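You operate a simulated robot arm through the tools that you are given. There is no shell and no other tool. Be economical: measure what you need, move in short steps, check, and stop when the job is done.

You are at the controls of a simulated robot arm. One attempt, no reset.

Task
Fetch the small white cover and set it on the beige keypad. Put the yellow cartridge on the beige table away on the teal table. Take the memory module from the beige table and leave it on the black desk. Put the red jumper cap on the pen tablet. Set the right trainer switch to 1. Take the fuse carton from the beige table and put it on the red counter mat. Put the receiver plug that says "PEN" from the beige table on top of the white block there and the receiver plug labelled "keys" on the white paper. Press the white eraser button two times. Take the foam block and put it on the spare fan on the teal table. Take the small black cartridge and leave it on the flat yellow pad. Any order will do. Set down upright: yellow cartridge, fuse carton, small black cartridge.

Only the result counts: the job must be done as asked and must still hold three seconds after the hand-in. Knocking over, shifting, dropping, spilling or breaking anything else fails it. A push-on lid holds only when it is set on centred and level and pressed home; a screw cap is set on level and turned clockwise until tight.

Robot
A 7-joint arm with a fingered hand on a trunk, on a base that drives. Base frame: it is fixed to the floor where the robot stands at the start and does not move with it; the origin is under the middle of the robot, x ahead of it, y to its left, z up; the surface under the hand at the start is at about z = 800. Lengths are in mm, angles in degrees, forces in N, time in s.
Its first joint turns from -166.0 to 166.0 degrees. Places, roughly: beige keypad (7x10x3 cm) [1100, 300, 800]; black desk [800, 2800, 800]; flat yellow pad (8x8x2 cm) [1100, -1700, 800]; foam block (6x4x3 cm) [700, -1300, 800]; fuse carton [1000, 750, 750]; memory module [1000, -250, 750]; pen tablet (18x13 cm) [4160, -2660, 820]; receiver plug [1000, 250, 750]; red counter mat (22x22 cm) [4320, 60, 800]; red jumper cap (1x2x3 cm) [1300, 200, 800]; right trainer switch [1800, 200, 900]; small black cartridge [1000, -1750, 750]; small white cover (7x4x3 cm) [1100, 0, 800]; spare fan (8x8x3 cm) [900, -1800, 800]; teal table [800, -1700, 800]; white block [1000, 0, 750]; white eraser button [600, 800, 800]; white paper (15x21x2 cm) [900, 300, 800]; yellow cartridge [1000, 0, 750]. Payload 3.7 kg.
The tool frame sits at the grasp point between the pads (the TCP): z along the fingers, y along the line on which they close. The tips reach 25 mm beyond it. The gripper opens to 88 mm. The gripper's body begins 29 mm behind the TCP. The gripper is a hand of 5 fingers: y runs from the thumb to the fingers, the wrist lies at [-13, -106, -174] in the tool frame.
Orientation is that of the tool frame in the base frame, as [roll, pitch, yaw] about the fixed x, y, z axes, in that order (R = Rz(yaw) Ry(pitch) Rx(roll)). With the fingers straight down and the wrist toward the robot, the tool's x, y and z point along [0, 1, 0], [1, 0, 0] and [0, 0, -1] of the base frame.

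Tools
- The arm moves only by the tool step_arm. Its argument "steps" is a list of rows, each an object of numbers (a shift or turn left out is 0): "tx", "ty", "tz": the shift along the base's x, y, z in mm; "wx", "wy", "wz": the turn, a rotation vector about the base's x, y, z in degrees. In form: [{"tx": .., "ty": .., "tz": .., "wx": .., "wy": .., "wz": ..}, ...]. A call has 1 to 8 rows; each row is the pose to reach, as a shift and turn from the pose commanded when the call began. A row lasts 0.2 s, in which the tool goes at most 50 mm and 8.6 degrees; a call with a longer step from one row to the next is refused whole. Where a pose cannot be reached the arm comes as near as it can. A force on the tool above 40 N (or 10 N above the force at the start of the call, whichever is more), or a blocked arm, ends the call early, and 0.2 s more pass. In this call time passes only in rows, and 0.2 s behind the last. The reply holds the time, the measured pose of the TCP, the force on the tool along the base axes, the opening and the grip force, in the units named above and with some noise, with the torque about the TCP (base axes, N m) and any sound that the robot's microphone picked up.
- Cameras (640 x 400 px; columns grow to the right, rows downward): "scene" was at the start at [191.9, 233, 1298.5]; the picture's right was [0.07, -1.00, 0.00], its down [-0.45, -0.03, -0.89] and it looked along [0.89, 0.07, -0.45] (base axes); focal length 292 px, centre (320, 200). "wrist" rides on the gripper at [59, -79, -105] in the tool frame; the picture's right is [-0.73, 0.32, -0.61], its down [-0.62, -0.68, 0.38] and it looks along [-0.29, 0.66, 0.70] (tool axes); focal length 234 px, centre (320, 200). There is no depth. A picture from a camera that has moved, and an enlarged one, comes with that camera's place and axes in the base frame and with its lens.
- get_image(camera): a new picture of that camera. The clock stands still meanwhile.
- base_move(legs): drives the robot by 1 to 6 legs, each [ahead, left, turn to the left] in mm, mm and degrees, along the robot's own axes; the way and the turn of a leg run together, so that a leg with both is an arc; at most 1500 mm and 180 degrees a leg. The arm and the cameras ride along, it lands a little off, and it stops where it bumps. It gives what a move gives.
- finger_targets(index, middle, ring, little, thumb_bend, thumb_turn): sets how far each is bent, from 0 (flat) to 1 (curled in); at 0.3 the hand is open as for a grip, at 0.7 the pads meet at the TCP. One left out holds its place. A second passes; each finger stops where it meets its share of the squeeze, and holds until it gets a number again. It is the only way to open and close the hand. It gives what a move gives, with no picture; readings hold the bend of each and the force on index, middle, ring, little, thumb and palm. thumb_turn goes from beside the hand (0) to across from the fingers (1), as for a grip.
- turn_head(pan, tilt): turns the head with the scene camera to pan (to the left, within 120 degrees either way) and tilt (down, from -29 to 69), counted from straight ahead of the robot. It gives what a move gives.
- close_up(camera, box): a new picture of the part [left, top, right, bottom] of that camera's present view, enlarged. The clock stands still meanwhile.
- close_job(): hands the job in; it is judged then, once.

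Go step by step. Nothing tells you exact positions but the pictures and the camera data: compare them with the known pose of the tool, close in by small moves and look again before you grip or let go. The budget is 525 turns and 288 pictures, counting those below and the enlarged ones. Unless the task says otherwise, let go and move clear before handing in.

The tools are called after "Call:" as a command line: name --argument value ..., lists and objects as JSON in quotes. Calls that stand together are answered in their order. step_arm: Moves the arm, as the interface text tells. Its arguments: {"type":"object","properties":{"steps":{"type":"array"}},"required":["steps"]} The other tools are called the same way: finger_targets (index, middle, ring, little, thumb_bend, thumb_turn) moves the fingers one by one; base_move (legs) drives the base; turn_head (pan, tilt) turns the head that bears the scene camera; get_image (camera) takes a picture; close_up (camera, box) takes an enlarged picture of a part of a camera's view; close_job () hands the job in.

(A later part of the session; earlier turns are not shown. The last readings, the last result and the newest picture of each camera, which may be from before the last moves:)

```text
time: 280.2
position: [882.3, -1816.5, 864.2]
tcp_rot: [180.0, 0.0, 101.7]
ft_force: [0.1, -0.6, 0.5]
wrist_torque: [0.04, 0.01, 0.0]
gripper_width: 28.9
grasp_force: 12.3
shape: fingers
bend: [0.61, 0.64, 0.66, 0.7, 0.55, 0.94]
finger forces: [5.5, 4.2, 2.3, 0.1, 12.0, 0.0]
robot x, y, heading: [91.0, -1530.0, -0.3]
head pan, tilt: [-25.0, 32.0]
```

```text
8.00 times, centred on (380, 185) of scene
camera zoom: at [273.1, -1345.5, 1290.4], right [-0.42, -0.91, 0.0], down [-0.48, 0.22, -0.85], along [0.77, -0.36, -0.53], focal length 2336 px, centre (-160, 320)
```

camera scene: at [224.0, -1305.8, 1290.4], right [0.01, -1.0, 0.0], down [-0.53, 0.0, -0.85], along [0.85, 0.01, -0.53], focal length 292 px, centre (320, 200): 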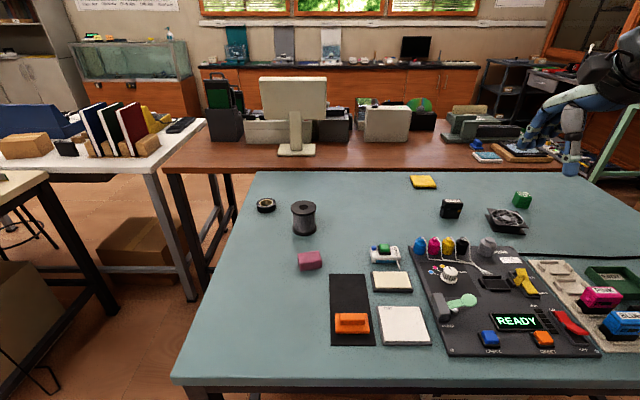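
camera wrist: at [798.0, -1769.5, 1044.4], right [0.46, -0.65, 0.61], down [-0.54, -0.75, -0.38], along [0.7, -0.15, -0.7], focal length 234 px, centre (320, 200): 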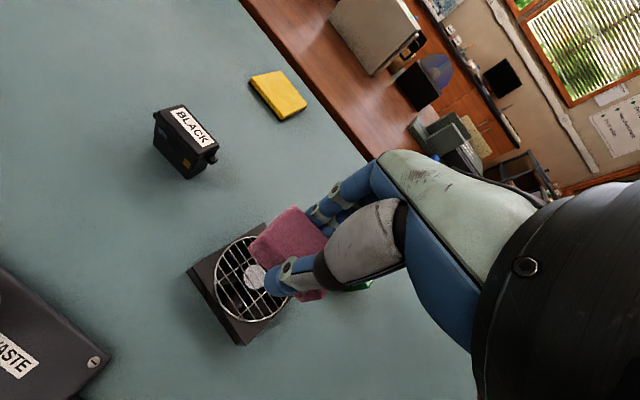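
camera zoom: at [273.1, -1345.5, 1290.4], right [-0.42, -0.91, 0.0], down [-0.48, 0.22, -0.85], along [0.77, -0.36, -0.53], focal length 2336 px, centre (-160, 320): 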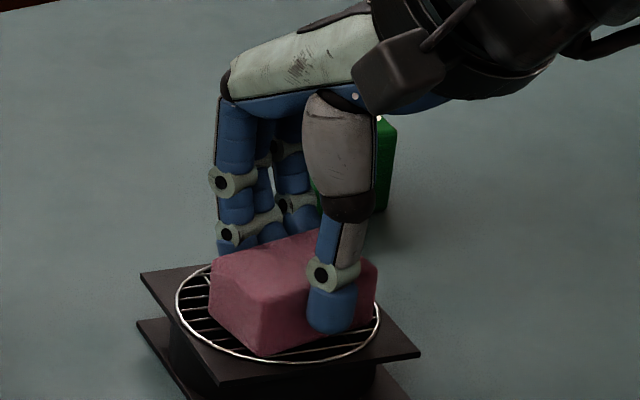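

Very near the grill; a little further.

Call:
step_arm --steps '[{"tz": -2}, {"tz": -4}]'

Call:
step_arm --steps '[{"tz": -2}]'

```text
time: 280.8
position: [881.5, -1815.8, 862.5]
tcp_rot: [179.9, 0.0, 101.7]
ft_force: [0.8, -0.7, 7.9]
wrist_torque: [-0.02, 0.11, 0.03]
gripper_width: 28.9
grasp_force: 12.6
shape: fingers
bend: [0.61, 0.65, 0.66, 0.7, 0.55, 0.94]
finger forces: [5.9, 4.2, 2.2, 0.0, 12.4, 0.0]
robot x, y, heading: [91.8, -1532.8, 0.2]
head pan, tilt: [-25.0, 32.0]
```

```text
time: 281.2
position: [882.3, -1816.6, 860.0]
tcp_rot: [179.9, 0.1, 101.7]
ft_force: [3.4, -0.7, 17.9]
wrist_torque: [0.0, 0.03, 0.04]
gripper_width: 28.5
grasp_force: 14.0
shape: fingers
bend: [0.61, 0.65, 0.66, 0.7, 0.55, 0.94]
finger forces: [6.8, 5.3, 2.8, 0.0, 12.3, 0.0]
robot x, y, heading: [94.0, -1531.8, -0.2]
head pan, tilt: [-25.0, 32.0]
```

Contact. Releasing and rising.

Call:
step_arm --steps '[{"tz": 3}]'

Call:
finger_targets --index 0.45 --middle 0.45 --ring 0.45 --little 0.45 --thumb_bend 0.4

Call:
step_arm --steps '[{"tz": 40}, {"tz": 85}, {"tz": 130}]'

Call:
close_up --camera "scene" --box '[260, 130, 420, 230]'

Call:
finger_targets --index 0.3 --middle 0.3 --ring 0.3 --little 0.3 --thumb_bend 0.3

```text
time: 281.6
position: [882.2, -1816.6, 861.0]
tcp_rot: [-179.9, -0.1, 101.7]
ft_force: [2.7, -1.4, 4.4]
wrist_torque: [0.01, -0.07, 0.02]
gripper_width: 28.9
grasp_force: 13.0
shape: fingers
bend: [0.61, 0.65, 0.66, 0.7, 0.55, 0.94]
finger forces: [7.0, 4.9, 2.7, 0.0, 11.9, 0.0]
robot x, y, heading: [91.0, -1532.6, -0.1]
head pan, tilt: [-25.0, 32.0]
```

```text
time: 282.6
position: [881.9, -1816.1, 862.4]
tcp_rot: [-180.0, 0.0, 101.7]
ft_force: [0.6, -0.1, 0.8]
wrist_torque: [0.03, 0.01, -0.02]
gripper_width: 57.5
grasp_force: 0.1
shape: fingers
bend: [0.45, 0.45, 0.45, 0.45, 0.4, 0.97]
finger forces: [0.0, 0.0, 0.1, 0.1, 0.0, 0.0]
robot x, y, heading: [92.3, -1535.0, -0.2]
head pan, tilt: [-25.0, 32.0]
```

```text
time: 283.4
position: [884.3, -1815.8, 992.7]
tcp_rot: [-179.9, 0.0, 101.8]
ft_force: [0.3, 0.6, -1.0]
wrist_torque: [0.02, -0.01, 0.0]
gripper_width: 57.4
grasp_force: 0.0
shape: fingers
bend: [0.45, 0.45, 0.45, 0.45, 0.4, 0.97]
finger forces: [0.0, 0.1, 0.0, 0.0, 0.1, 0.0]
robot x, y, heading: [92.7, -1534.0, 0.1]
head pan, tilt: [-25.0, 32.0]
```

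```text
4.00 times, centred on (340, 180) of scene
camera zoom: at [273.3, -1345.5, 1290.4], right [-0.42, -0.91, 0.0], down [-0.48, 0.22, -0.85], along [0.77, -0.36, -0.53], focal length 1168 px, centre (240, 280)
```

zoom: 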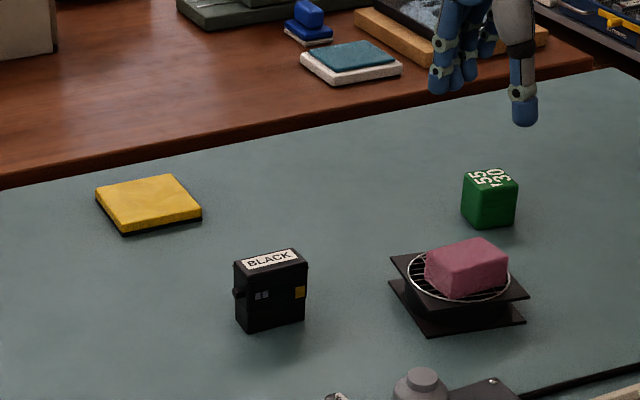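

```text
time: 284.4
position: [882.8, -1816.6, 992.3]
tcp_rot: [179.9, 0.0, 101.7]
ft_force: [0.0, 0.3, -0.8]
wrist_torque: [0.02, 0.0, 0.0]
gripper_width: 84.5
grasp_force: 0.0
shape: fingers
bend: [0.3, 0.3, 0.3, 0.3, 0.3, 0.97]
finger forces: [0.1, 0.0, 0.0, 0.0, 0.1, 0.1]
robot x, y, heading: [87.3, -1532.9, -0.3]
head pan, tilt: [-25.0, 32.0]
```

Foam sits on the fan. Now the black cartridge, centre (927, -1675), gripped front-to-back.

Call:
step_arm --steps '[{"tx": 12, "ty": 40, "wz": -4}, {"tx": 25, "ty": 85, "wz": -8}, {"tx": 44, "ty": 128, "wz": -11.7}, {"tx": 44, "ty": 141, "tz": -30, "wz": -11.7}, {"tx": 44, "ty": 141, "tz": -70, "wz": -11.7}]'

Call:
get_image --camera "wrist"

Call:
close_up --camera "scene" --box '[260, 130, 388, 210]'

```text
time: 285.6
position: [927.5, -1676.2, 922.1]
tcp_rot: [180.0, 0.0, 90.0]
ft_force: [-0.1, -0.7, 0.1]
wrist_torque: [0.0, 0.0, 0.0]
gripper_width: 84.5
grasp_force: 0.1
shape: fingers
bend: [0.3, 0.3, 0.3, 0.3, 0.3, 0.97]
finger forces: [0.0, 0.1, 0.0, 0.0, 0.1, 0.1]
robot x, y, heading: [89.6, -1532.9, -0.2]
head pan, tilt: [-25.0, 32.0]
```

```text
136 pictures are left
camera wrist: at [848.8, -1617.0, 1027.6], right [0.32, -0.73, 0.61], down [-0.68, -0.62, -0.38], along [0.66, -0.29, -0.7], focal length 234 px, centre (320, 200)
```

wrist: 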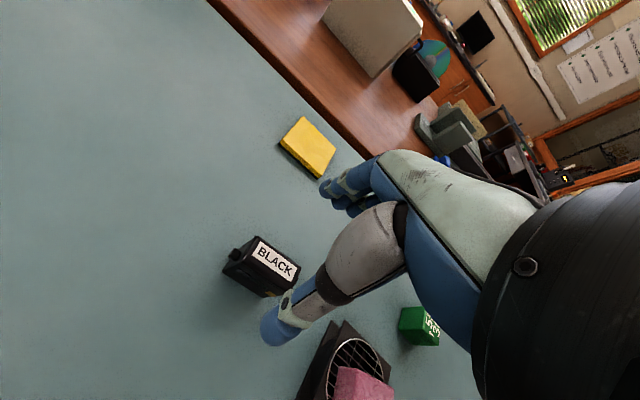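

```text
5.00 times, centred on (324, 170) of scene
camera zoom: at [272.9, -1345.4, 1290.4], right [-0.42, -0.91, 0.0], down [-0.48, 0.22, -0.85], along [0.77, -0.36, -0.53], focal length 1460 px, centre (300, 350)
```

zoom: 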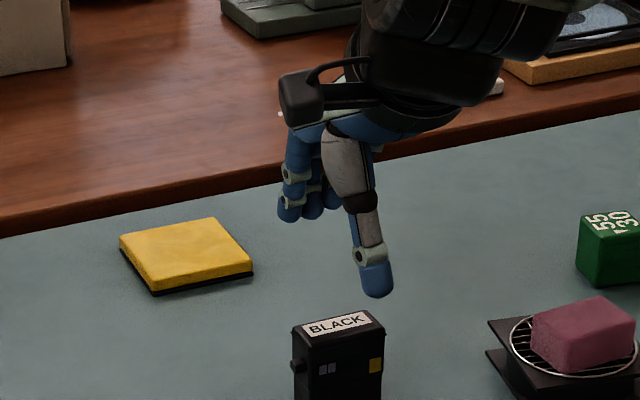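

Call:
step_arm --steps '[{"tx": 1, "tz": -40}, {"tx": 1, "tz": -79}]'

Call:
finger_targets --index 0.7 --middle 0.7 --ring 0.7 --little 0.7 --thumb_bend 0.7

Call:
step_arm --steps '[{"tz": 40}, {"tz": 80}]'

Call:
get_image --camera "wrist"

Call:
close_up --camera "scene" --box '[260, 130, 388, 210]'

```text
time: 286.2
position: [928.9, -1675.5, 842.6]
tcp_rot: [-180.0, 0.1, 90.0]
ft_force: [0.0, 0.1, 0.4]
wrist_torque: [-0.01, -0.01, 0.01]
gripper_width: 84.6
grasp_force: 0.0
shape: fingers
bend: [0.3, 0.3, 0.3, 0.3, 0.3, 0.97]
finger forces: [0.0, 0.0, 0.1, 0.0, 0.0, 0.0]
robot x, y, heading: [88.1, -1531.5, -0.2]
head pan, tilt: [-25.0, 32.0]
```

```text
time: 287.2
position: [929.3, -1675.8, 842.5]
tcp_rot: [-180.0, 0.0, 90.0]
ft_force: [0.6, 0.4, -0.4]
wrist_torque: [0.0, 0.02, 0.02]
gripper_width: 19.4
grasp_force: 8.2
shape: fingers
bend: [0.62, 0.66, 0.68, 0.7, 0.6, 0.95]
finger forces: [4.6, 3.1, 1.2, 0.0, 8.6, 0.0]
robot x, y, heading: [92.3, -1531.4, 0.1]
head pan, tilt: [-25.0, 32.0]
```

```text
time: 287.8
position: [928.2, -1674.3, 922.0]
tcp_rot: [-179.9, 0.0, 90.1]
ft_force: [0.4, 0.0, -1.2]
wrist_torque: [-0.01, 0.03, 0.03]
gripper_width: 19.1
grasp_force: 8.5
shape: fingers
bend: [0.62, 0.66, 0.68, 0.7, 0.6, 0.95]
finger forces: [4.5, 3.1, 1.1, 0.1, 8.6, 0.0]
robot x, y, heading: [91.7, -1534.9, -0.1]
head pan, tilt: [-25.0, 32.0]
```

```text
134 pictures are left
camera wrist: at [849.6, -1616.3, 1027.7], right [0.32, -0.73, 0.61], down [-0.68, -0.62, -0.38], along [0.66, -0.29, -0.7], focal length 234 px, centre (320, 200)
```

wrist: 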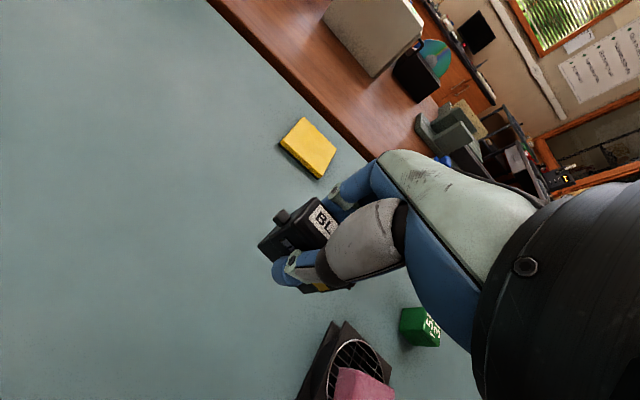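

```text
5.00 times, centred on (324, 170) of scene
camera zoom: at [273.3, -1345.5, 1290.4], right [-0.42, -0.91, 0.0], down [-0.48, 0.22, -0.85], along [0.77, -0.36, -0.53], focal length 1460 px, centre (300, 350)
```

zoom: 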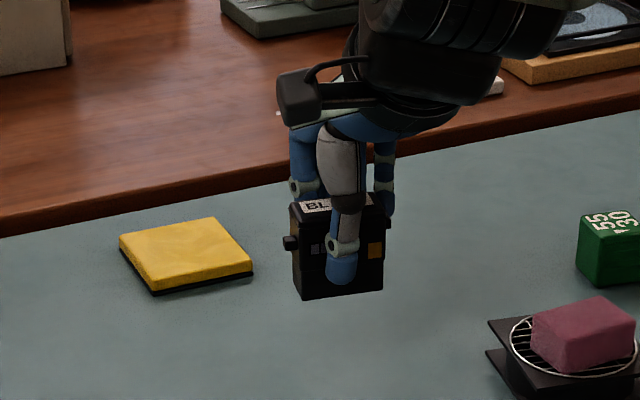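

Held upright. Moving to the pad centre (1112, -1651).

Call:
step_arm --steps '[{"tx": 45, "ty": 5}, {"tx": 90, "ty": 11}, {"tx": 135, "ty": 17}, {"tx": 182, "ty": 22}, {"tx": 182, "ty": 22, "tz": -30}]'

Call:
close_up --camera "scene" --box '[250, 120, 346, 180]'

Call:
get_image --camera "wrist"

```text
time: 289.0
position: [1110.5, -1654.4, 892.4]
tcp_rot: [-179.9, 0.0, 90.0]
ft_force: [0.1, 0.3, -1.1]
wrist_torque: [0.01, -0.02, -0.02]
gripper_width: 19.5
grasp_force: 8.6
shape: fingers
bend: [0.63, 0.66, 0.68, 0.7, 0.6, 0.95]
finger forces: [4.5, 3.0, 1.1, 0.0, 8.6, 0.0]
robot x, y, heading: [89.8, -1531.7, 0.1]
head pan, tilt: [-25.0, 32.0]
```

```text
6.67 times, centred on (298, 150) of scene
camera zoom: at [272.9, -1345.4, 1290.5], right [-0.42, -0.91, 0.0], down [-0.48, 0.22, -0.85], along [0.77, -0.36, -0.53], focal length 1947 px, centre (467, 533)
```

zoom: 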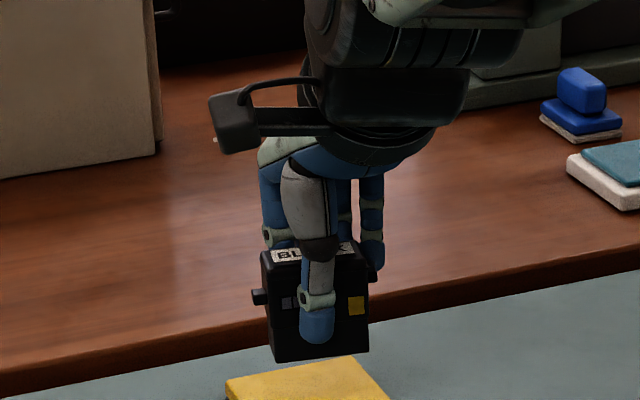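

```text
131 pictures are left
camera wrist: at [1031.1, -1595.0, 997.7], right [0.32, -0.73, 0.61], down [-0.68, -0.62, -0.38], along [0.66, -0.29, -0.7], focal length 234 px, centre (320, 200)
```

wrist: 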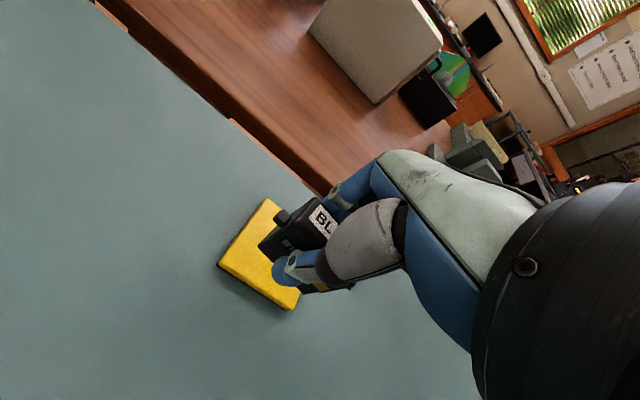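

Call:
step_arm --steps '[{"tx": 9, "ty": -2, "tz": -10}, {"tx": 9, "ty": -2, "tz": -24}]'

Call:
step_arm --steps '[{"tz": -2}, {"tz": -4}, {"tz": -6}]'

Call:
close_up --camera "scene" --box '[260, 140, 340, 190]'

```text
time: 289.6
position: [1118.3, -1655.4, 869.0]
tcp_rot: [180.0, 0.0, 90.0]
ft_force: [0.9, 0.0, -0.3]
wrist_torque: [-0.01, -0.03, -0.01]
gripper_width: 19.6
grasp_force: 8.9
shape: fingers
bend: [0.63, 0.66, 0.68, 0.7, 0.6, 0.95]
finger forces: [4.5, 3.1, 1.1, 0.1, 8.6, 0.0]
robot x, y, heading: [89.6, -1531.9, -0.3]
head pan, tilt: [-25.0, 32.0]
```

```text
time: 290.4
position: [1118.7, -1655.3, 863.1]
tcp_rot: [-180.0, -0.1, 90.0]
ft_force: [-0.6, -0.1, -0.7]
wrist_torque: [0.01, -0.01, 0.0]
gripper_width: 19.4
grasp_force: 8.7
shape: fingers
bend: [0.63, 0.66, 0.68, 0.7, 0.6, 0.95]
finger forces: [4.5, 3.1, 1.1, 0.0, 8.6, 0.0]
robot x, y, heading: [91.7, -1533.6, -0.0]
head pan, tilt: [-25.0, 32.0]
```

```text
8.00 times, centred on (300, 165) of scene
camera zoom: at [273.2, -1345.5, 1290.4], right [-0.42, -0.91, 0.0], down [-0.48, 0.22, -0.85], along [0.77, -0.36, -0.53], focal length 2336 px, centre (480, 480)
```

zoom: 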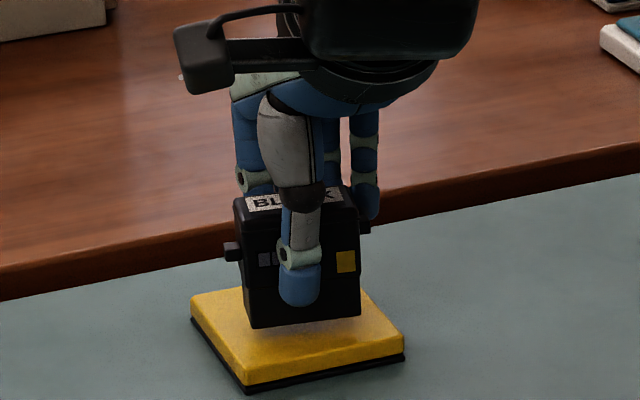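

Call:
step_arm --steps '[{"tz": -2}, {"tz": -4}, {"tz": -6}]'

Call:
step_arm --steps '[{"tz": -2}, {"tz": -4}]'

```text
time: 291.2
position: [1118.3, -1656.0, 856.7]
tcp_rot: [180.0, 0.0, 90.0]
ft_force: [0.7, -0.6, -0.6]
wrist_torque: [0.03, -0.02, 0.04]
gripper_width: 19.5
grasp_force: 8.4
shape: fingers
bend: [0.63, 0.66, 0.68, 0.7, 0.6, 0.95]
finger forces: [4.5, 3.0, 1.1, 0.1, 8.7, 0.0]
robot x, y, heading: [91.8, -1533.5, -0.0]
head pan, tilt: [-25.0, 32.0]
```

```text
time: 291.8
position: [1118.5, -1656.3, 854.7]
tcp_rot: [179.9, -0.1, 90.0]
ft_force: [0.9, -0.8, 8.2]
wrist_torque: [0.04, 0.04, 0.03]
gripper_width: 19.2
grasp_force: 9.5
shape: fingers
bend: [0.63, 0.66, 0.68, 0.7, 0.6, 0.95]
finger forces: [5.2, 3.4, 1.3, 0.0, 9.1, 0.0]
robot x, y, heading: [91.8, -1536.6, -0.0]
head pan, tilt: [-25.0, 32.0]
```

Contact. Releasing and rising.

Call:
finger_targets --index 0.5 --middle 0.5 --ring 0.5 --little 0.5 --thumb_bend 0.5

Call:
finger_targets --index 0.35 --middle 0.35 --ring 0.35 --little 0.35 --thumb_bend 0.35

Call:
step_arm --steps '[{"tz": 40}, {"tz": 85}, {"tz": 130}, {"tz": 175}]'

Call:
close_up --camera "scene" --box '[240, 110, 400, 210]'

```text
time: 292.8
position: [1118.1, -1654.7, 852.6]
tcp_rot: [-180.0, 0.0, 89.9]
ft_force: [-0.5, 0.2, -0.3]
wrist_torque: [0.01, -0.02, -0.03]
gripper_width: 41.1
grasp_force: 0.0
shape: fingers
bend: [0.5, 0.5, 0.5, 0.5, 0.5, 0.97]
finger forces: [0.1, 0.1, 0.0, 0.0, 0.1, 0.0]
robot x, y, heading: [87.2, -1533.3, -0.0]
head pan, tilt: [-25.0, 32.0]
```

```text
time: 293.8
position: [1119.0, -1655.2, 852.1]
tcp_rot: [180.0, 0.0, 90.0]
ft_force: [-0.3, 0.3, 0.6]
wrist_torque: [-0.04, -0.02, -0.01]
gripper_width: 73.8
grasp_force: 0.0
shape: fingers
bend: [0.35, 0.35, 0.35, 0.35, 0.35, 0.97]
finger forces: [0.1, 0.0, 0.1, 0.1, 0.1, 0.0]
robot x, y, heading: [95.5, -1533.5, -0.2]
head pan, tilt: [-25.0, 32.0]
```

```text
time: 294.8
position: [1116.5, -1655.2, 1027.2]
tcp_rot: [-179.8, 0.0, 90.0]
ft_force: [-0.4, -0.5, 0.0]
wrist_torque: [0.01, 0.0, -0.02]
gripper_width: 74.1
grasp_force: 0.0
shape: fingers
bend: [0.35, 0.35, 0.35, 0.35, 0.35, 0.97]
finger forces: [0.1, 0.0, 0.1, 0.0, 0.0, 0.0]
robot x, y, heading: [92.1, -1529.2, 0.1]
head pan, tilt: [-25.0, 32.0]
```

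```text
4.00 times, centred on (320, 160) of scene
camera zoom: at [273.3, -1345.5, 1290.4], right [-0.42, -0.91, 0.0], down [-0.48, 0.22, -0.85], along [0.77, -0.36, -0.53], focal length 1168 px, centre (320, 360)
```

zoom: 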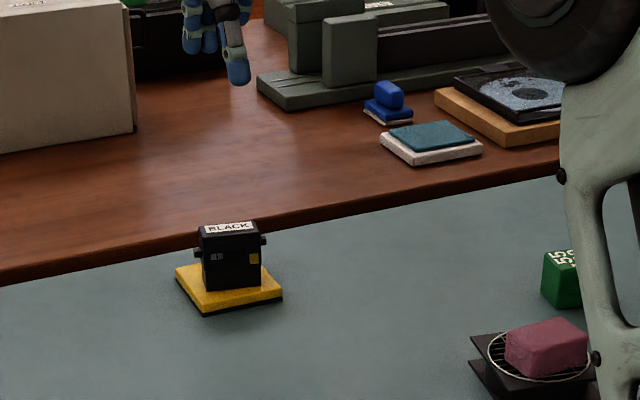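

Black cartridge stands on the pad. I retract and drive back to the beige table for the yellow cartridge.

Call:
step_arm --steps '[{"tx": -45, "tz": 10}, {"tx": -90, "tz": 20}, {"tx": -135, "tz": 30}, {"tx": -180, "tz": 40}, {"tx": -225, "tz": 50}, {"tx": -270, "tz": 60}, {"tx": -315, "tz": 70}, {"tx": -360, "tz": 80}]'

Call:
step_arm --steps '[{"tx": -45}, {"tx": -90}, {"tx": -130}]'

Call:
base_move --legs '[[-110, 0, 0], [0, 1500, 0], [0, 230, 0], [70, 0, 0]]'

Call:
turn_head --pan -5 --tilt 30

Call:
get_image --camera "scene"

```text
time: 296.6
position: [758.0, -1654.7, 1106.9]
tcp_rot: [-179.9, 0.0, 90.1]
ft_force: [0.3, 0.8, -0.4]
wrist_torque: [0.03, 0.01, 0.02]
gripper_width: 73.9
grasp_force: 0.2
shape: fingers
bend: [0.35, 0.35, 0.35, 0.35, 0.35, 0.97]
finger forces: [0.0, 0.1, 0.1, 0.1, 0.1, 0.1]
robot x, y, heading: [91.1, -1533.8, -0.2]
head pan, tilt: [-25.0, 32.0]
```

```text
time: 297.4
position: [628.0, -1655.4, 1107.8]
tcp_rot: [180.0, 0.1, 90.1]
ft_force: [-0.5, 0.4, -0.1]
wrist_torque: [-0.01, -0.03, 0.02]
gripper_width: 73.5
grasp_force: 0.0
shape: fingers
bend: [0.35, 0.35, 0.35, 0.35, 0.35, 0.97]
finger forces: [0.0, 0.0, 0.0, 0.1, 0.0, 0.0]
robot x, y, heading: [91.4, -1534.3, -0.1]
head pan, tilt: [-25.0, 32.0]
```

```text
time: 307.6
position: [595.6, 88.7, 1108.0]
tcp_rot: [-180.0, 0.1, 89.9]
ft_force: [-0.2, -0.3, 0.2]
wrist_torque: [0.04, -0.02, 0.01]
gripper_width: 73.9
grasp_force: 0.0
shape: fingers
bend: [0.35, 0.35, 0.35, 0.35, 0.35, 0.97]
finger forces: [0.1, 0.0, 0.0, 0.0, 0.0, 0.0]
robot x, y, heading: [65.1, 209.8, -0.3]
head pan, tilt: [-25.0, 32.0]
```

```text
time: 308.5
position: [594.6, 90.9, 1106.5]
tcp_rot: [180.0, 0.0, 89.9]
ft_force: [0.3, 0.3, -0.5]
wrist_torque: [0.04, 0.0, 0.0]
gripper_width: 74.1
grasp_force: 0.1
shape: fingers
bend: [0.35, 0.35, 0.35, 0.35, 0.35, 0.97]
finger forces: [0.0, 0.1, 0.0, 0.0, 0.0, 0.0]
robot x, y, heading: [62.1, 210.1, -0.2]
head pan, tilt: [-5.0, 30.0]
```

```text
128 pictures are left
camera scene: at [249.7, 429.9, 1293.6], right [-0.09, -1.0, 0.0], down [-0.5, 0.05, -0.87], along [0.86, -0.08, -0.5], focal length 292 px, centre (320, 200)
```

scene: 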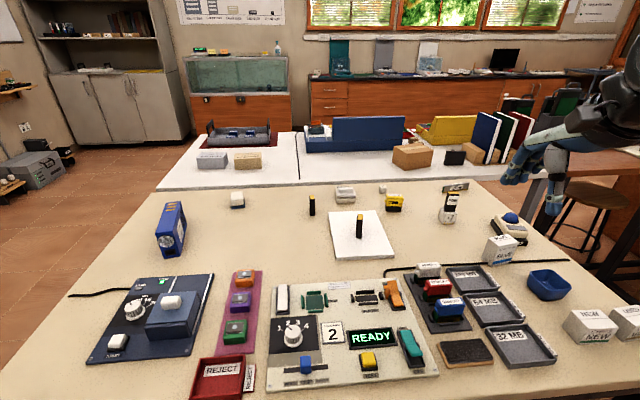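

Call:
close_up --camera "scene" --box '[320, 170, 480, 270]'

```text
4.00 times, centred on (400, 220) of scene
camera zoom: at [249.7, 429.9, 1293.6], right [-0.09, -1.0, 0.0], down [-0.5, 0.05, -0.87], along [0.86, -0.08, -0.5], focal length 1168 px, centre (0, 120)
```

zoom: 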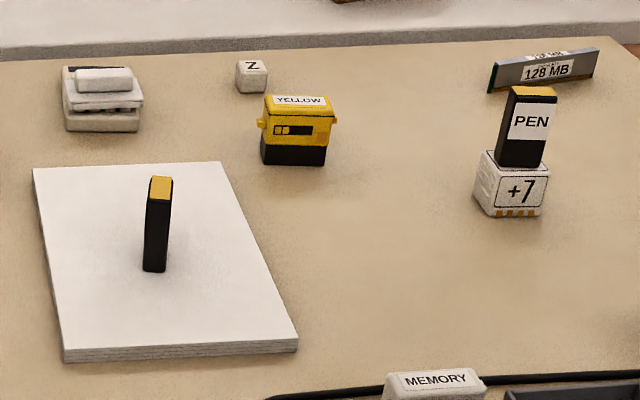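

All set pieces still stand well. Yellow cartridge is at about (1020, 124), turned ~-9°. Moving above it.

Call:
finger_targets --index 0.3 --middle 0.3 --ring 0.3 --little 0.3 --thumb_bend 0.3

Call:
step_arm --steps '[{"tx": 48, "ty": 3}, {"tx": 96, "ty": 6}, {"tx": 144, "ty": 9}, {"tx": 192, "ty": 12}, {"tx": 240, "ty": 16}, {"tx": 288, "ty": 20}, {"tx": 336, "ty": 25, "wz": -4.5}, {"tx": 384, "ty": 31, "wz": -9}]'

Call:
step_arm --steps '[{"tx": 20, "tz": -40}, {"tx": 40, "tz": -80}, {"tx": 40, "tz": -125}, {"tx": 40, "tz": -170}]'

Call:
get_image --camera "wrist"

```text
time: 309.5
position: [594.7, 89.3, 1108.1]
tcp_rot: [-179.9, -0.1, 90.0]
ft_force: [0.5, -0.3, -0.3]
wrist_torque: [0.03, 0.0, -0.01]
gripper_width: 84.4
grasp_force: 0.0
shape: fingers
bend: [0.3, 0.3, 0.3, 0.3, 0.3, 0.97]
finger forces: [0.0, 0.0, 0.0, 0.0, 0.0, 0.0]
robot x, y, heading: [60.3, 210.3, -0.1]
head pan, tilt: [-5.0, 30.0]
```

```text
time: 311.3
position: [979.2, 120.9, 1110.3]
tcp_rot: [179.8, 0.1, 80.9]
ft_force: [-0.7, -0.3, 0.5]
wrist_torque: [-0.01, -0.01, -0.02]
gripper_width: 84.5
grasp_force: 0.0
shape: fingers
bend: [0.3, 0.3, 0.3, 0.3, 0.3, 0.97]
finger forces: [0.1, 0.1, 0.0, 0.1, 0.0, 0.0]
robot x, y, heading: [61.3, 212.3, -0.3]
head pan, tilt: [-5.0, 30.0]
```

```text
time: 312.3
position: [1018.6, 120.9, 938.2]
tcp_rot: [-179.9, 0.0, 80.9]
ft_force: [-0.7, -0.3, 0.1]
wrist_torque: [0.01, -0.02, -0.01]
gripper_width: 84.0
grasp_force: 0.1
shape: fingers
bend: [0.3, 0.3, 0.3, 0.3, 0.3, 0.97]
finger forces: [0.1, 0.0, 0.0, 0.0, 0.1, 0.0]
robot x, y, heading: [58.5, 216.4, -0.3]
head pan, tilt: [-5.0, 30.0]
```

```text
126 pictures are left
camera wrist: at [951.1, 191.2, 1043.9], right [0.2, -0.77, 0.61], down [-0.77, -0.51, -0.38], along [0.6, -0.39, -0.7], focal length 234 px, centre (320, 200)
```

wrist: 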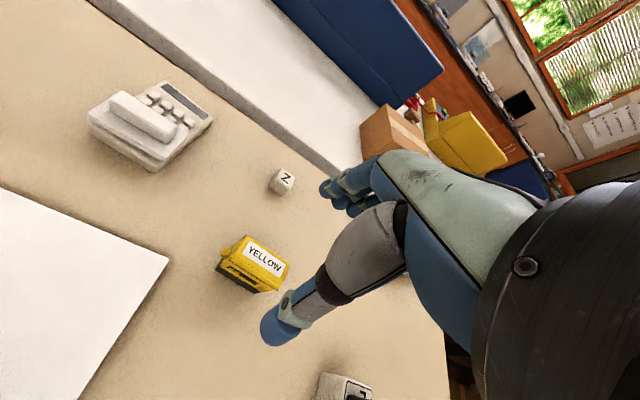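

Call:
step_arm --steps '[{"tx": 6, "tz": -40}, {"tx": 6, "tz": -75}, {"tx": 6, "tz": -96}]'

Call:
close_up --camera "wrist" --box '[230, 170, 390, 270]'

Call:
finger_targets --index 0.7 --middle 0.7 --ring 0.7 --little 0.7 --thumb_bend 0.7

Call:
step_arm --steps '[{"tz": 40}, {"tz": 85}]'

Call:
close_up --camera "scene" --box '[340, 150, 468, 230]'

```text
time: 313.1
position: [1025.9, 121.1, 843.9]
tcp_rot: [-180.0, 0.0, 80.9]
ft_force: [-0.4, -0.3, 0.5]
wrist_torque: [0.03, 0.03, -0.04]
gripper_width: 84.6
grasp_force: 0.0
shape: fingers
bend: [0.3, 0.3, 0.3, 0.3, 0.3, 0.97]
finger forces: [0.0, 0.1, 0.1, 0.0, 0.0, 0.0]
robot x, y, heading: [60.1, 211.8, -0.3]
head pan, tilt: [-5.0, 30.0]
```

```text
4.00 times, centred on (310, 220) of wrist
camera zoom: at [956.9, 190.5, 947.9], right [0.2, -0.77, 0.61], down [-0.77, -0.51, -0.38], along [0.6, -0.39, -0.7], focal length 937 px, centre (360, 120)
```

zoom: 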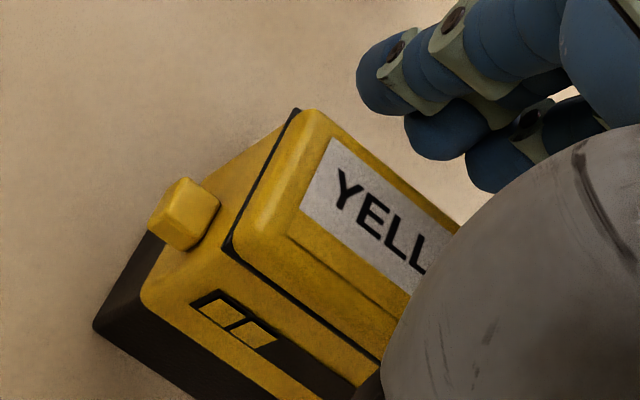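

```text
time: 314.1
position: [1025.4, 120.8, 842.1]
tcp_rot: [-180.0, 0.0, 80.8]
ft_force: [-0.7, 0.0, -1.6]
wrist_torque: [0.01, 0.0, 0.02]
gripper_width: 19.5
grasp_force: 8.8
shape: fingers
bend: [0.63, 0.66, 0.68, 0.7, 0.6, 0.95]
finger forces: [4.4, 3.1, 1.1, 0.0, 8.9, 0.0]
robot x, y, heading: [60.0, 211.4, -0.5]
head pan, tilt: [-5.0, 30.0]
```

```text
time: 314.7
position: [1024.3, 119.0, 927.1]
tcp_rot: [-179.9, 0.0, 80.9]
ft_force: [-0.6, 0.1, -0.2]
wrist_torque: [0.02, 0.0, -0.01]
gripper_width: 19.5
grasp_force: 8.3
shape: fingers
bend: [0.63, 0.66, 0.68, 0.7, 0.6, 0.95]
finger forces: [4.4, 3.0, 1.2, 0.1, 8.7, 0.0]
robot x, y, heading: [61.6, 208.5, -0.3]
head pan, tilt: [-5.0, 30.0]
```

```text
5.00 times, centred on (404, 190) of scene
camera zoom: at [250.0, 430.0, 1293.5], right [-0.09, -1.0, 0.0], down [-0.5, 0.05, -0.87], along [0.86, -0.08, -0.5], focal length 1460 px, centre (-100, 250)
```

zoom: 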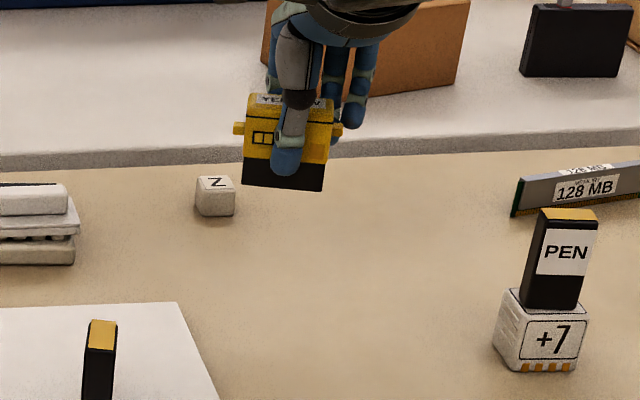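

Held upright. I retract and drive to the teal table's west side to put it at the free spot where the foam was.

Call:
step_arm --steps '[{"tz": 45}, {"tz": 90}, {"tx": -35, "tz": 120}, {"tx": -80, "tz": 140}, {"tx": -125, "tz": 150}, {"tx": -170, "tz": 155}, {"tx": -215, "tz": 160}, {"tx": -260, "tz": 165}]'

Call:
step_arm --steps '[{"tx": -45}, {"tx": -90}, {"tx": -130}]'

Call:
base_move --legs '[[-80, 0, 0], [0, -1420, 0], [90, 0, 0]]'

Call:
turn_head --pan 0 --tilt 35

Call:
get_image --camera "scene"

```text
time: 316.5
position: [765.4, 121.9, 1090.7]
tcp_rot: [-180.0, 0.1, 80.8]
ft_force: [-0.6, -0.1, -0.9]
wrist_torque: [-0.02, 0.04, 0.03]
gripper_width: 19.2
grasp_force: 9.0
shape: fingers
bend: [0.63, 0.66, 0.68, 0.7, 0.6, 0.95]
finger forces: [4.5, 3.0, 1.1, 0.0, 8.6, 0.0]
robot x, y, heading: [54.9, 212.7, -0.1]
head pan, tilt: [-5.0, 30.0]
```

```text
time: 317.3
position: [634.3, 120.6, 1091.6]
tcp_rot: [-179.9, 0.0, 80.9]
ft_force: [0.7, 0.4, -0.6]
wrist_torque: [-0.03, 0.03, 0.0]
gripper_width: 19.3
grasp_force: 9.0
shape: fingers
bend: [0.63, 0.66, 0.68, 0.7, 0.6, 0.95]
finger forces: [4.5, 3.0, 1.1, 0.0, 8.7, 0.0]
robot x, y, heading: [59.2, 211.1, -0.4]
head pan, tilt: [-5.0, 30.0]
```

```text
time: 325.7
position: [643.6, -1290.6, 1091.5]
tcp_rot: [-180.0, 0.0, 81.0]
ft_force: [-0.3, -0.3, 0.4]
wrist_torque: [0.0, -0.01, 0.0]
gripper_width: 19.4
grasp_force: 8.6
shape: fingers
bend: [0.63, 0.66, 0.68, 0.7, 0.6, 0.95]
finger forces: [4.5, 3.0, 1.1, 0.0, 8.6, 0.1]
robot x, y, heading: [64.9, -1201.6, -0.0]
head pan, tilt: [-5.0, 30.0]
```

```text
time: 326.3
position: [644.3, -1291.2, 1091.7]
tcp_rot: [180.0, -0.1, 81.0]
ft_force: [0.4, -0.4, -0.7]
wrist_torque: [-0.01, 0.0, -0.02]
gripper_width: 19.4
grasp_force: 8.9
shape: fingers
bend: [0.63, 0.66, 0.68, 0.7, 0.6, 0.95]
finger forces: [4.5, 3.0, 1.0, 0.0, 8.6, 0.0]
robot x, y, heading: [67.3, -1203.8, 0.0]
head pan, tilt: [0.0, 35.0]
```

```text
123 pictures are left
camera scene: at [255.6, -975.5, 1285.8], right [0.0, -1.0, 0.0], down [-0.57, 0.0, -0.82], along [0.82, 0.0, -0.57], focal length 292 px, centre (320, 200)
```

scene: 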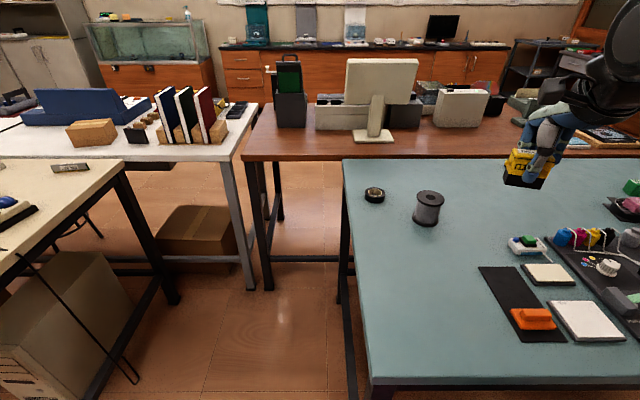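

Free area around (690, -1215). Moving there and lowering.

Call:
step_arm --steps '[{"tx": 23, "ty": 38, "tz": -20}, {"tx": 46, "ty": 76, "tz": -40}, {"tx": 46, "ty": 76, "tz": -85}, {"tx": 46, "ty": 76, "tz": -130}, {"tx": 46, "ty": 76, "tz": -175}, {"tx": 46, "ty": 76, "tz": -215}]'

Call:
close_up --camera "scene" --box '[350, 180, 510, 280]'

Call:
step_arm --steps '[{"tz": -12}, {"tz": -22}, {"tz": -28}]'

```text
time: 327.7
position: [689.8, -1215.7, 877.2]
tcp_rot: [180.0, -0.1, 81.1]
ft_force: [-0.7, 0.8, -0.6]
wrist_torque: [-0.01, 0.01, 0.0]
gripper_width: 19.4
grasp_force: 8.9
shape: fingers
bend: [0.63, 0.66, 0.68, 0.7, 0.6, 0.95]
finger forces: [4.4, 2.9, 1.0, 0.0, 8.4, 0.0]
robot x, y, heading: [70.0, -1203.9, 0.0]
head pan, tilt: [0.0, 35.0]
```

```text
4.00 times, centred on (430, 230) of scene
camera zoom: at [255.6, -975.5, 1285.8], right [0.0, -1.0, 0.0], down [-0.57, 0.0, -0.82], along [0.82, 0.0, -0.57], focal length 1168 px, centre (-120, 80)
```

zoom: 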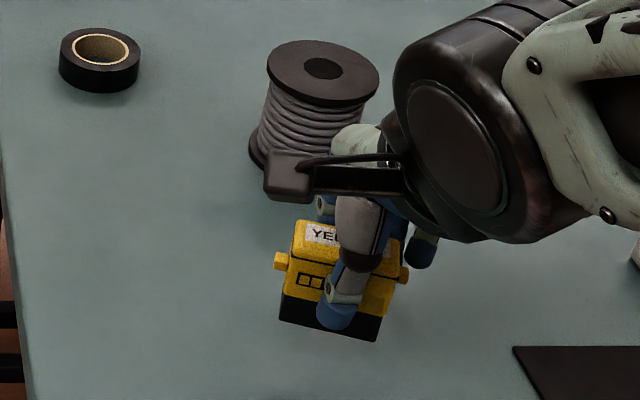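

```text
time: 328.5
position: [692.7, -1214.1, 850.5]
tcp_rot: [-179.9, 0.1, 81.1]
ft_force: [0.1, 1.2, -0.3]
wrist_torque: [0.01, 0.0, 0.02]
gripper_width: 19.0
grasp_force: 7.9
shape: fingers
bend: [0.63, 0.66, 0.68, 0.7, 0.6, 0.95]
finger forces: [4.4, 2.9, 1.0, 0.0, 8.3, 0.0]
out of reach, approached as far as the arm can: row 3
robot x, y, heading: [66.7, -1199.8, -0.0]
head pan, tilt: [0.0, 35.0]
```

The arm is near a limit so close in; I move outward 30 mm, then lower.

Call:
step_arm --steps '[{"tx": 10, "tz": 5}, {"tx": 30, "tz": 5}, {"tx": 38, "tz": 0}]'

Call:
step_arm --steps '[{"tz": -3}, {"tz": -6}, {"tz": -9}]'

Call:
close_up --camera "scene" --box '[390, 210, 486, 270]'

```text
time: 329.3
position: [730.1, -1214.0, 852.0]
tcp_rot: [-180.0, 0.0, 81.1]
ft_force: [-0.5, -0.1, -0.9]
wrist_torque: [0.01, -0.01, 0.0]
gripper_width: 19.1
grasp_force: 8.3
shape: fingers
bend: [0.63, 0.66, 0.68, 0.7, 0.6, 0.95]
finger forces: [4.4, 2.9, 1.0, 0.1, 8.4, 0.0]
robot x, y, heading: [64.5, -1206.4, 0.0]
head pan, tilt: [0.0, 35.0]
```

```text
time: 330.1
position: [730.1, -1214.7, 842.4]
tcp_rot: [180.0, -0.1, 81.1]
ft_force: [0.7, -0.4, 0.3]
wrist_torque: [-0.01, 0.0, -0.02]
gripper_width: 19.2
grasp_force: 8.6
shape: fingers
bend: [0.63, 0.66, 0.68, 0.7, 0.6, 0.95]
finger forces: [4.5, 2.9, 1.0, 0.1, 8.5, 0.0]
robot x, y, heading: [69.1, -1201.9, 0.4]
head pan, tilt: [0.0, 35.0]
```

```text
6.67 times, centred on (438, 240) of scene
camera zoom: at [255.6, -975.5, 1285.8], right [0.0, -1.0, 0.0], down [-0.57, 0.0, -0.82], along [0.82, 0.0, -0.57], focal length 1947 px, centre (-467, -67)
```

zoom: 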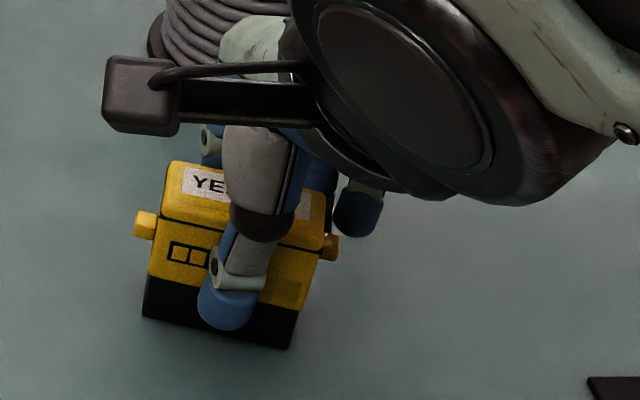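

Call:
step_arm --steps '[{"tz": -2}, {"tz": -4}]'

Call:
step_arm --steps '[{"tz": -2}, {"tz": -4}]'

```text
time: 330.7
position: [729.8, -1213.9, 838.9]
tcp_rot: [180.0, 0.0, 81.1]
ft_force: [2.3, 0.3, 14.4]
wrist_torque: [0.0, -0.01, 0.0]
gripper_width: 18.9
grasp_force: 10.3
shape: fingers
bend: [0.63, 0.66, 0.69, 0.7, 0.6, 0.95]
finger forces: [5.6, 4.0, 1.4, 0.0, 9.3, 0.0]
robot x, y, heading: [69.4, -1198.8, 0.1]
head pan, tilt: [0.0, 35.0]
```

```text
time: 331.3
position: [730.6, -1214.9, 835.9]
tcp_rot: [-180.0, 0.0, 81.1]
ft_force: [4.0, -0.7, 15.1]
wrist_torque: [0.03, -0.06, 0.03]
gripper_width: 19.0
grasp_force: 10.2
shape: fingers
bend: [0.63, 0.66, 0.69, 0.7, 0.61, 0.95]
finger forces: [6.2, 4.5, 1.8, 0.0, 8.9, 0.0]
robot x, y, heading: [66.7, -1199.8, 0.1]
head pan, tilt: [0.0, 35.0]
```

Firm contact. I ease up and release.

Call:
step_arm --steps '[{"tz": 3}]'

Call:
finger_targets --index 0.5 --middle 0.5 --ring 0.5 --little 0.5 --thumb_bend 0.5

Call:
finger_targets --index 0.3 --middle 0.3 --ring 0.3 --little 0.3 --thumb_bend 0.3

Call:
step_arm --steps '[{"tz": 45}, {"tz": 90}, {"tz": 135}, {"tz": 180}, {"tz": 225}, {"tz": 260}]'

Call:
close_up --camera "scene" --box '[360, 180, 520, 280]'

```text
time: 331.7
position: [730.0, -1214.1, 835.9]
tcp_rot: [-179.8, 0.0, 81.1]
ft_force: [0.5, -0.5, 0.0]
wrist_torque: [0.0, -0.04, 0.05]
gripper_width: 19.4
grasp_force: 8.4
shape: fingers
bend: [0.63, 0.66, 0.68, 0.7, 0.61, 0.95]
finger forces: [4.9, 2.9, 1.0, 0.1, 8.5, 0.0]
robot x, y, heading: [65.9, -1202.2, -0.0]
head pan, tilt: [0.0, 35.0]
```

```text
time: 332.7
position: [730.0, -1214.7, 838.0]
tcp_rot: [-179.9, 0.0, 81.2]
ft_force: [1.1, -0.2, 0.8]
wrist_torque: [-0.02, -0.03, 0.02]
gripper_width: 41.2
grasp_force: 0.0
shape: fingers
bend: [0.5, 0.5, 0.5, 0.5, 0.5, 0.97]
finger forces: [0.1, 0.0, 0.1, 0.0, 0.0, 0.1]
robot x, y, heading: [66.9, -1203.5, -0.1]
head pan, tilt: [0.0, 35.0]
```

```text
time: 333.7
position: [730.5, -1215.3, 836.3]
tcp_rot: [-180.0, 0.1, 81.0]
ft_force: [-0.5, -1.1, -0.2]
wrist_torque: [0.02, 0.0, -0.01]
gripper_width: 84.6
grasp_force: 0.0
shape: fingers
bend: [0.3, 0.3, 0.3, 0.3, 0.3, 0.97]
finger forces: [0.1, 0.0, 0.1, 0.1, 0.0, 0.0]
robot x, y, heading: [70.2, -1204.5, -0.1]
head pan, tilt: [0.0, 35.0]
```

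```text
time: 335.1
position: [730.2, -1214.0, 1098.0]
tcp_rot: [-180.0, -0.1, 81.1]
ft_force: [0.6, -0.5, 0.0]
wrist_torque: [0.02, -0.01, -0.02]
gripper_width: 84.4
grasp_force: 0.0
shape: fingers
bend: [0.3, 0.3, 0.3, 0.3, 0.3, 0.97]
finger forces: [0.0, 0.1, 0.0, 0.0, 0.1, 0.0]
robot x, y, heading: [65.6, -1199.5, -0.3]
head pan, tilt: [0.0, 35.0]
```

```text
4.00 times, centred on (440, 230) of scene
camera zoom: at [255.7, -975.5, 1285.8], right [0.0, -1.0, 0.0], down [-0.57, 0.0, -0.82], along [0.82, 0.0, -0.57], focal length 1168 px, centre (-160, 80)
```

zoom: 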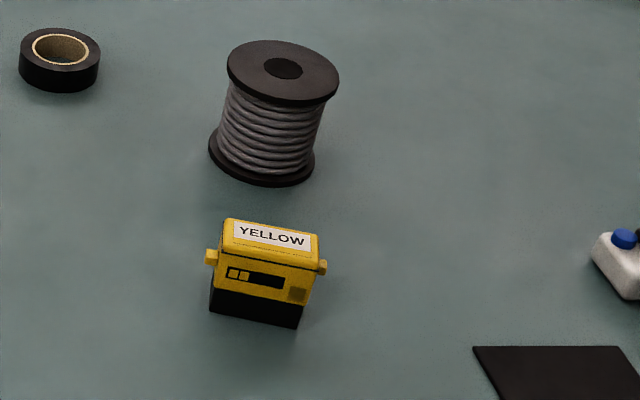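

Yellow cartridge stands on the teal table. Next the memory module at about (1125, -136); driving back to the beige table.

Call:
step_arm --steps '[{"tx": -40}, {"tx": -80}]'

Call:
base_move --legs '[[-90, 0, 0], [0, 1150, 0], [80, 0, 0]]'

Call:
turn_head --pan -10 --tilt 28

Call:
get_image --camera "scene"

```text
time: 335.7
position: [650.5, -1214.5, 1097.5]
tcp_rot: [-179.9, 0.1, 81.0]
ft_force: [0.7, 0.6, -0.6]
wrist_torque: [0.03, -0.01, 0.03]
gripper_width: 84.4
grasp_force: 0.0
shape: fingers
bend: [0.3, 0.3, 0.3, 0.3, 0.3, 0.97]
finger forces: [0.0, 0.0, 0.0, 0.0, 0.0, 0.0]
robot x, y, heading: [64.9, -1200.1, 0.1]
head pan, tilt: [0.0, 35.0]
```

```text
time: 342.9
position: [657.2, -87.6, 1097.3]
tcp_rot: [-180.0, 0.0, 79.4]
ft_force: [-0.9, 0.6, 0.6]
wrist_torque: [0.01, 0.02, 0.01]
gripper_width: 84.6
grasp_force: 0.0
shape: fingers
bend: [0.3, 0.3, 0.3, 0.3, 0.3, 0.97]
finger forces: [0.0, 0.1, 0.0, 0.1, 0.1, 0.1]
robot x, y, heading: [77.2, -57.6, -1.7]
head pan, tilt: [0.0, 35.0]
```

```text
time: 343.6
position: [657.2, -87.3, 1097.1]
tcp_rot: [-180.0, 0.0, 79.4]
ft_force: [0.6, 0.4, 0.4]
wrist_torque: [-0.03, -0.02, -0.04]
gripper_width: 84.5
grasp_force: 0.0
shape: fingers
bend: [0.3, 0.3, 0.3, 0.3, 0.3, 0.97]
finger forces: [0.1, 0.0, 0.1, 0.1, 0.0, 0.0]
robot x, y, heading: [73.7, -60.4, -1.5]
head pan, tilt: [-10.0, 28.0]
```

```text
119 pictures are left
camera scene: at [270.2, 146.3, 1296.7], right [-0.2, -0.98, 0.0], down [-0.46, 0.09, -0.88], along [0.86, -0.18, -0.47], focal length 292 px, centre (320, 200)
```

scene: 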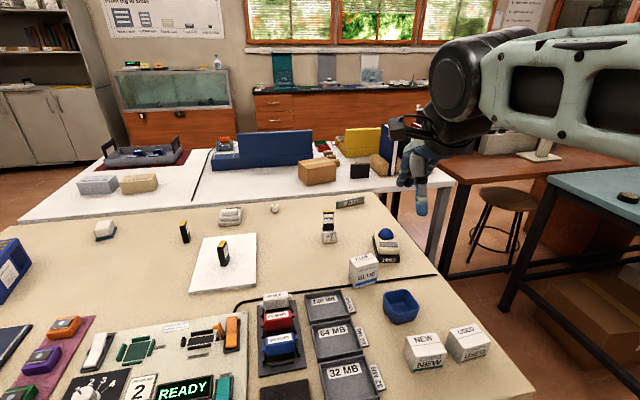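

Call:
close_up --camera "scene" --box '[300, 180, 396, 240]'

```text
6.67 times, centred on (348, 210) of scene
camera zoom: at [270.2, 146.3, 1296.7], right [-0.2, -0.98, 0.0], down [-0.46, 0.09, -0.88], along [0.86, -0.18, -0.47], focal length 1947 px, centre (133, 133)
```

zoom: 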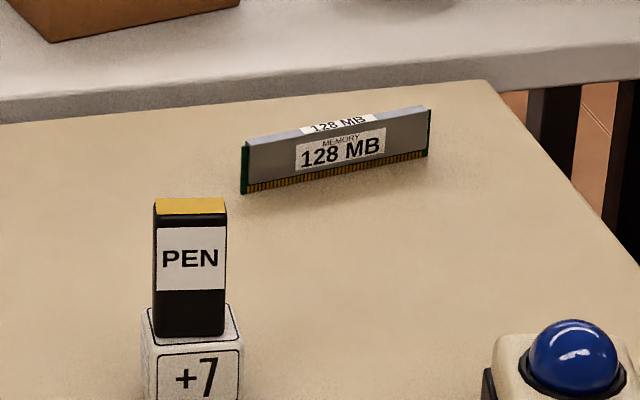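

Module centre is about (1118, -139), turned 10°. Moving over it with yaw 100°.

Call:
step_arm --steps '[{"tx": 47, "ty": -5, "wz": 4}, {"tx": 94, "ty": -10, "wz": 8}, {"tx": 141, "ty": -15, "wz": 12}, {"tx": 188, "ty": -20, "wz": 16}, {"tx": 235, "ty": -25, "wz": 20.6}, {"tx": 282, "ty": -31, "wz": 20.6}, {"tx": 329, "ty": -37, "wz": 20.6}, {"tx": 376, "ty": -43, "wz": 20.6}]'

Call:
step_arm --steps '[{"tx": 30, "ty": -3, "tz": -30}, {"tx": 60, "ty": -6, "tz": -65}, {"tx": 84, "ty": -8, "tz": -105}, {"tx": 84, "ty": -8, "tz": -150}]'

Call:
get_image --camera "wrist"

Call:
close_up --camera "scene" --box '[290, 160, 418, 240]'

```text
time: 345.4
position: [1033.3, -131.1, 1098.9]
tcp_rot: [-180.0, 0.0, 100.1]
ft_force: [-0.1, 0.0, 0.5]
wrist_torque: [-0.02, 0.01, 0.04]
gripper_width: 84.6
grasp_force: 0.0
shape: fingers
bend: [0.3, 0.3, 0.3, 0.3, 0.3, 0.97]
finger forces: [0.0, 0.1, 0.1, 0.1, 0.1, 0.0]
robot x, y, heading: [73.5, -56.0, -1.5]
head pan, tilt: [-10.0, 28.0]
```

```text
time: 346.4
position: [1117.7, -138.7, 947.5]
tcp_rot: [179.9, 0.0, 100.1]
ft_force: [-0.2, -0.6, 0.3]
wrist_torque: [-0.01, 0.01, -0.01]
gripper_width: 84.5
grasp_force: 0.3
shape: fingers
bend: [0.3, 0.3, 0.3, 0.3, 0.3, 0.97]
finger forces: [0.0, 0.1, 0.1, 0.0, 0.0, 0.0]
robot x, y, heading: [76.6, -61.0, -1.4]
head pan, tilt: [-10.0, 28.0]
```

```text
117 pictures are left
camera wrist: at [1029.0, -95.0, 1053.4], right [0.44, -0.66, 0.61], down [-0.56, -0.73, -0.38], along [0.7, -0.17, -0.69], focal length 234 px, centre (320, 200)
```

wrist: 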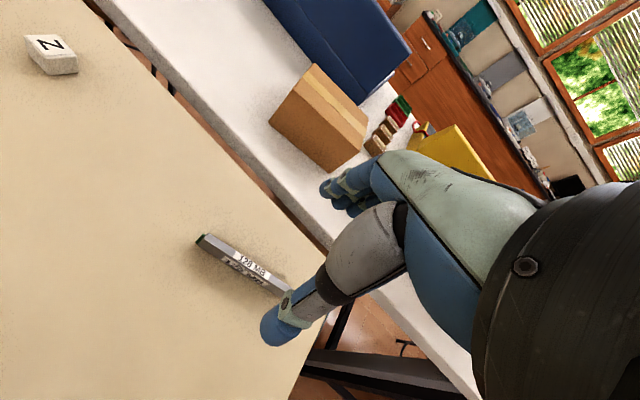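

```text
5.00 times, centred on (354, 200) of scene
camera zoom: at [270.0, 146.3, 1296.8], right [-0.2, -0.98, 0.0], down [-0.46, 0.09, -0.88], along [0.87, -0.18, -0.47], focal length 1460 px, centre (150, 200)
```

zoom: 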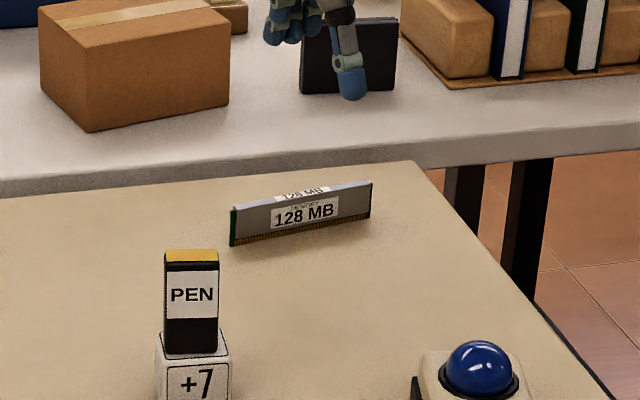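

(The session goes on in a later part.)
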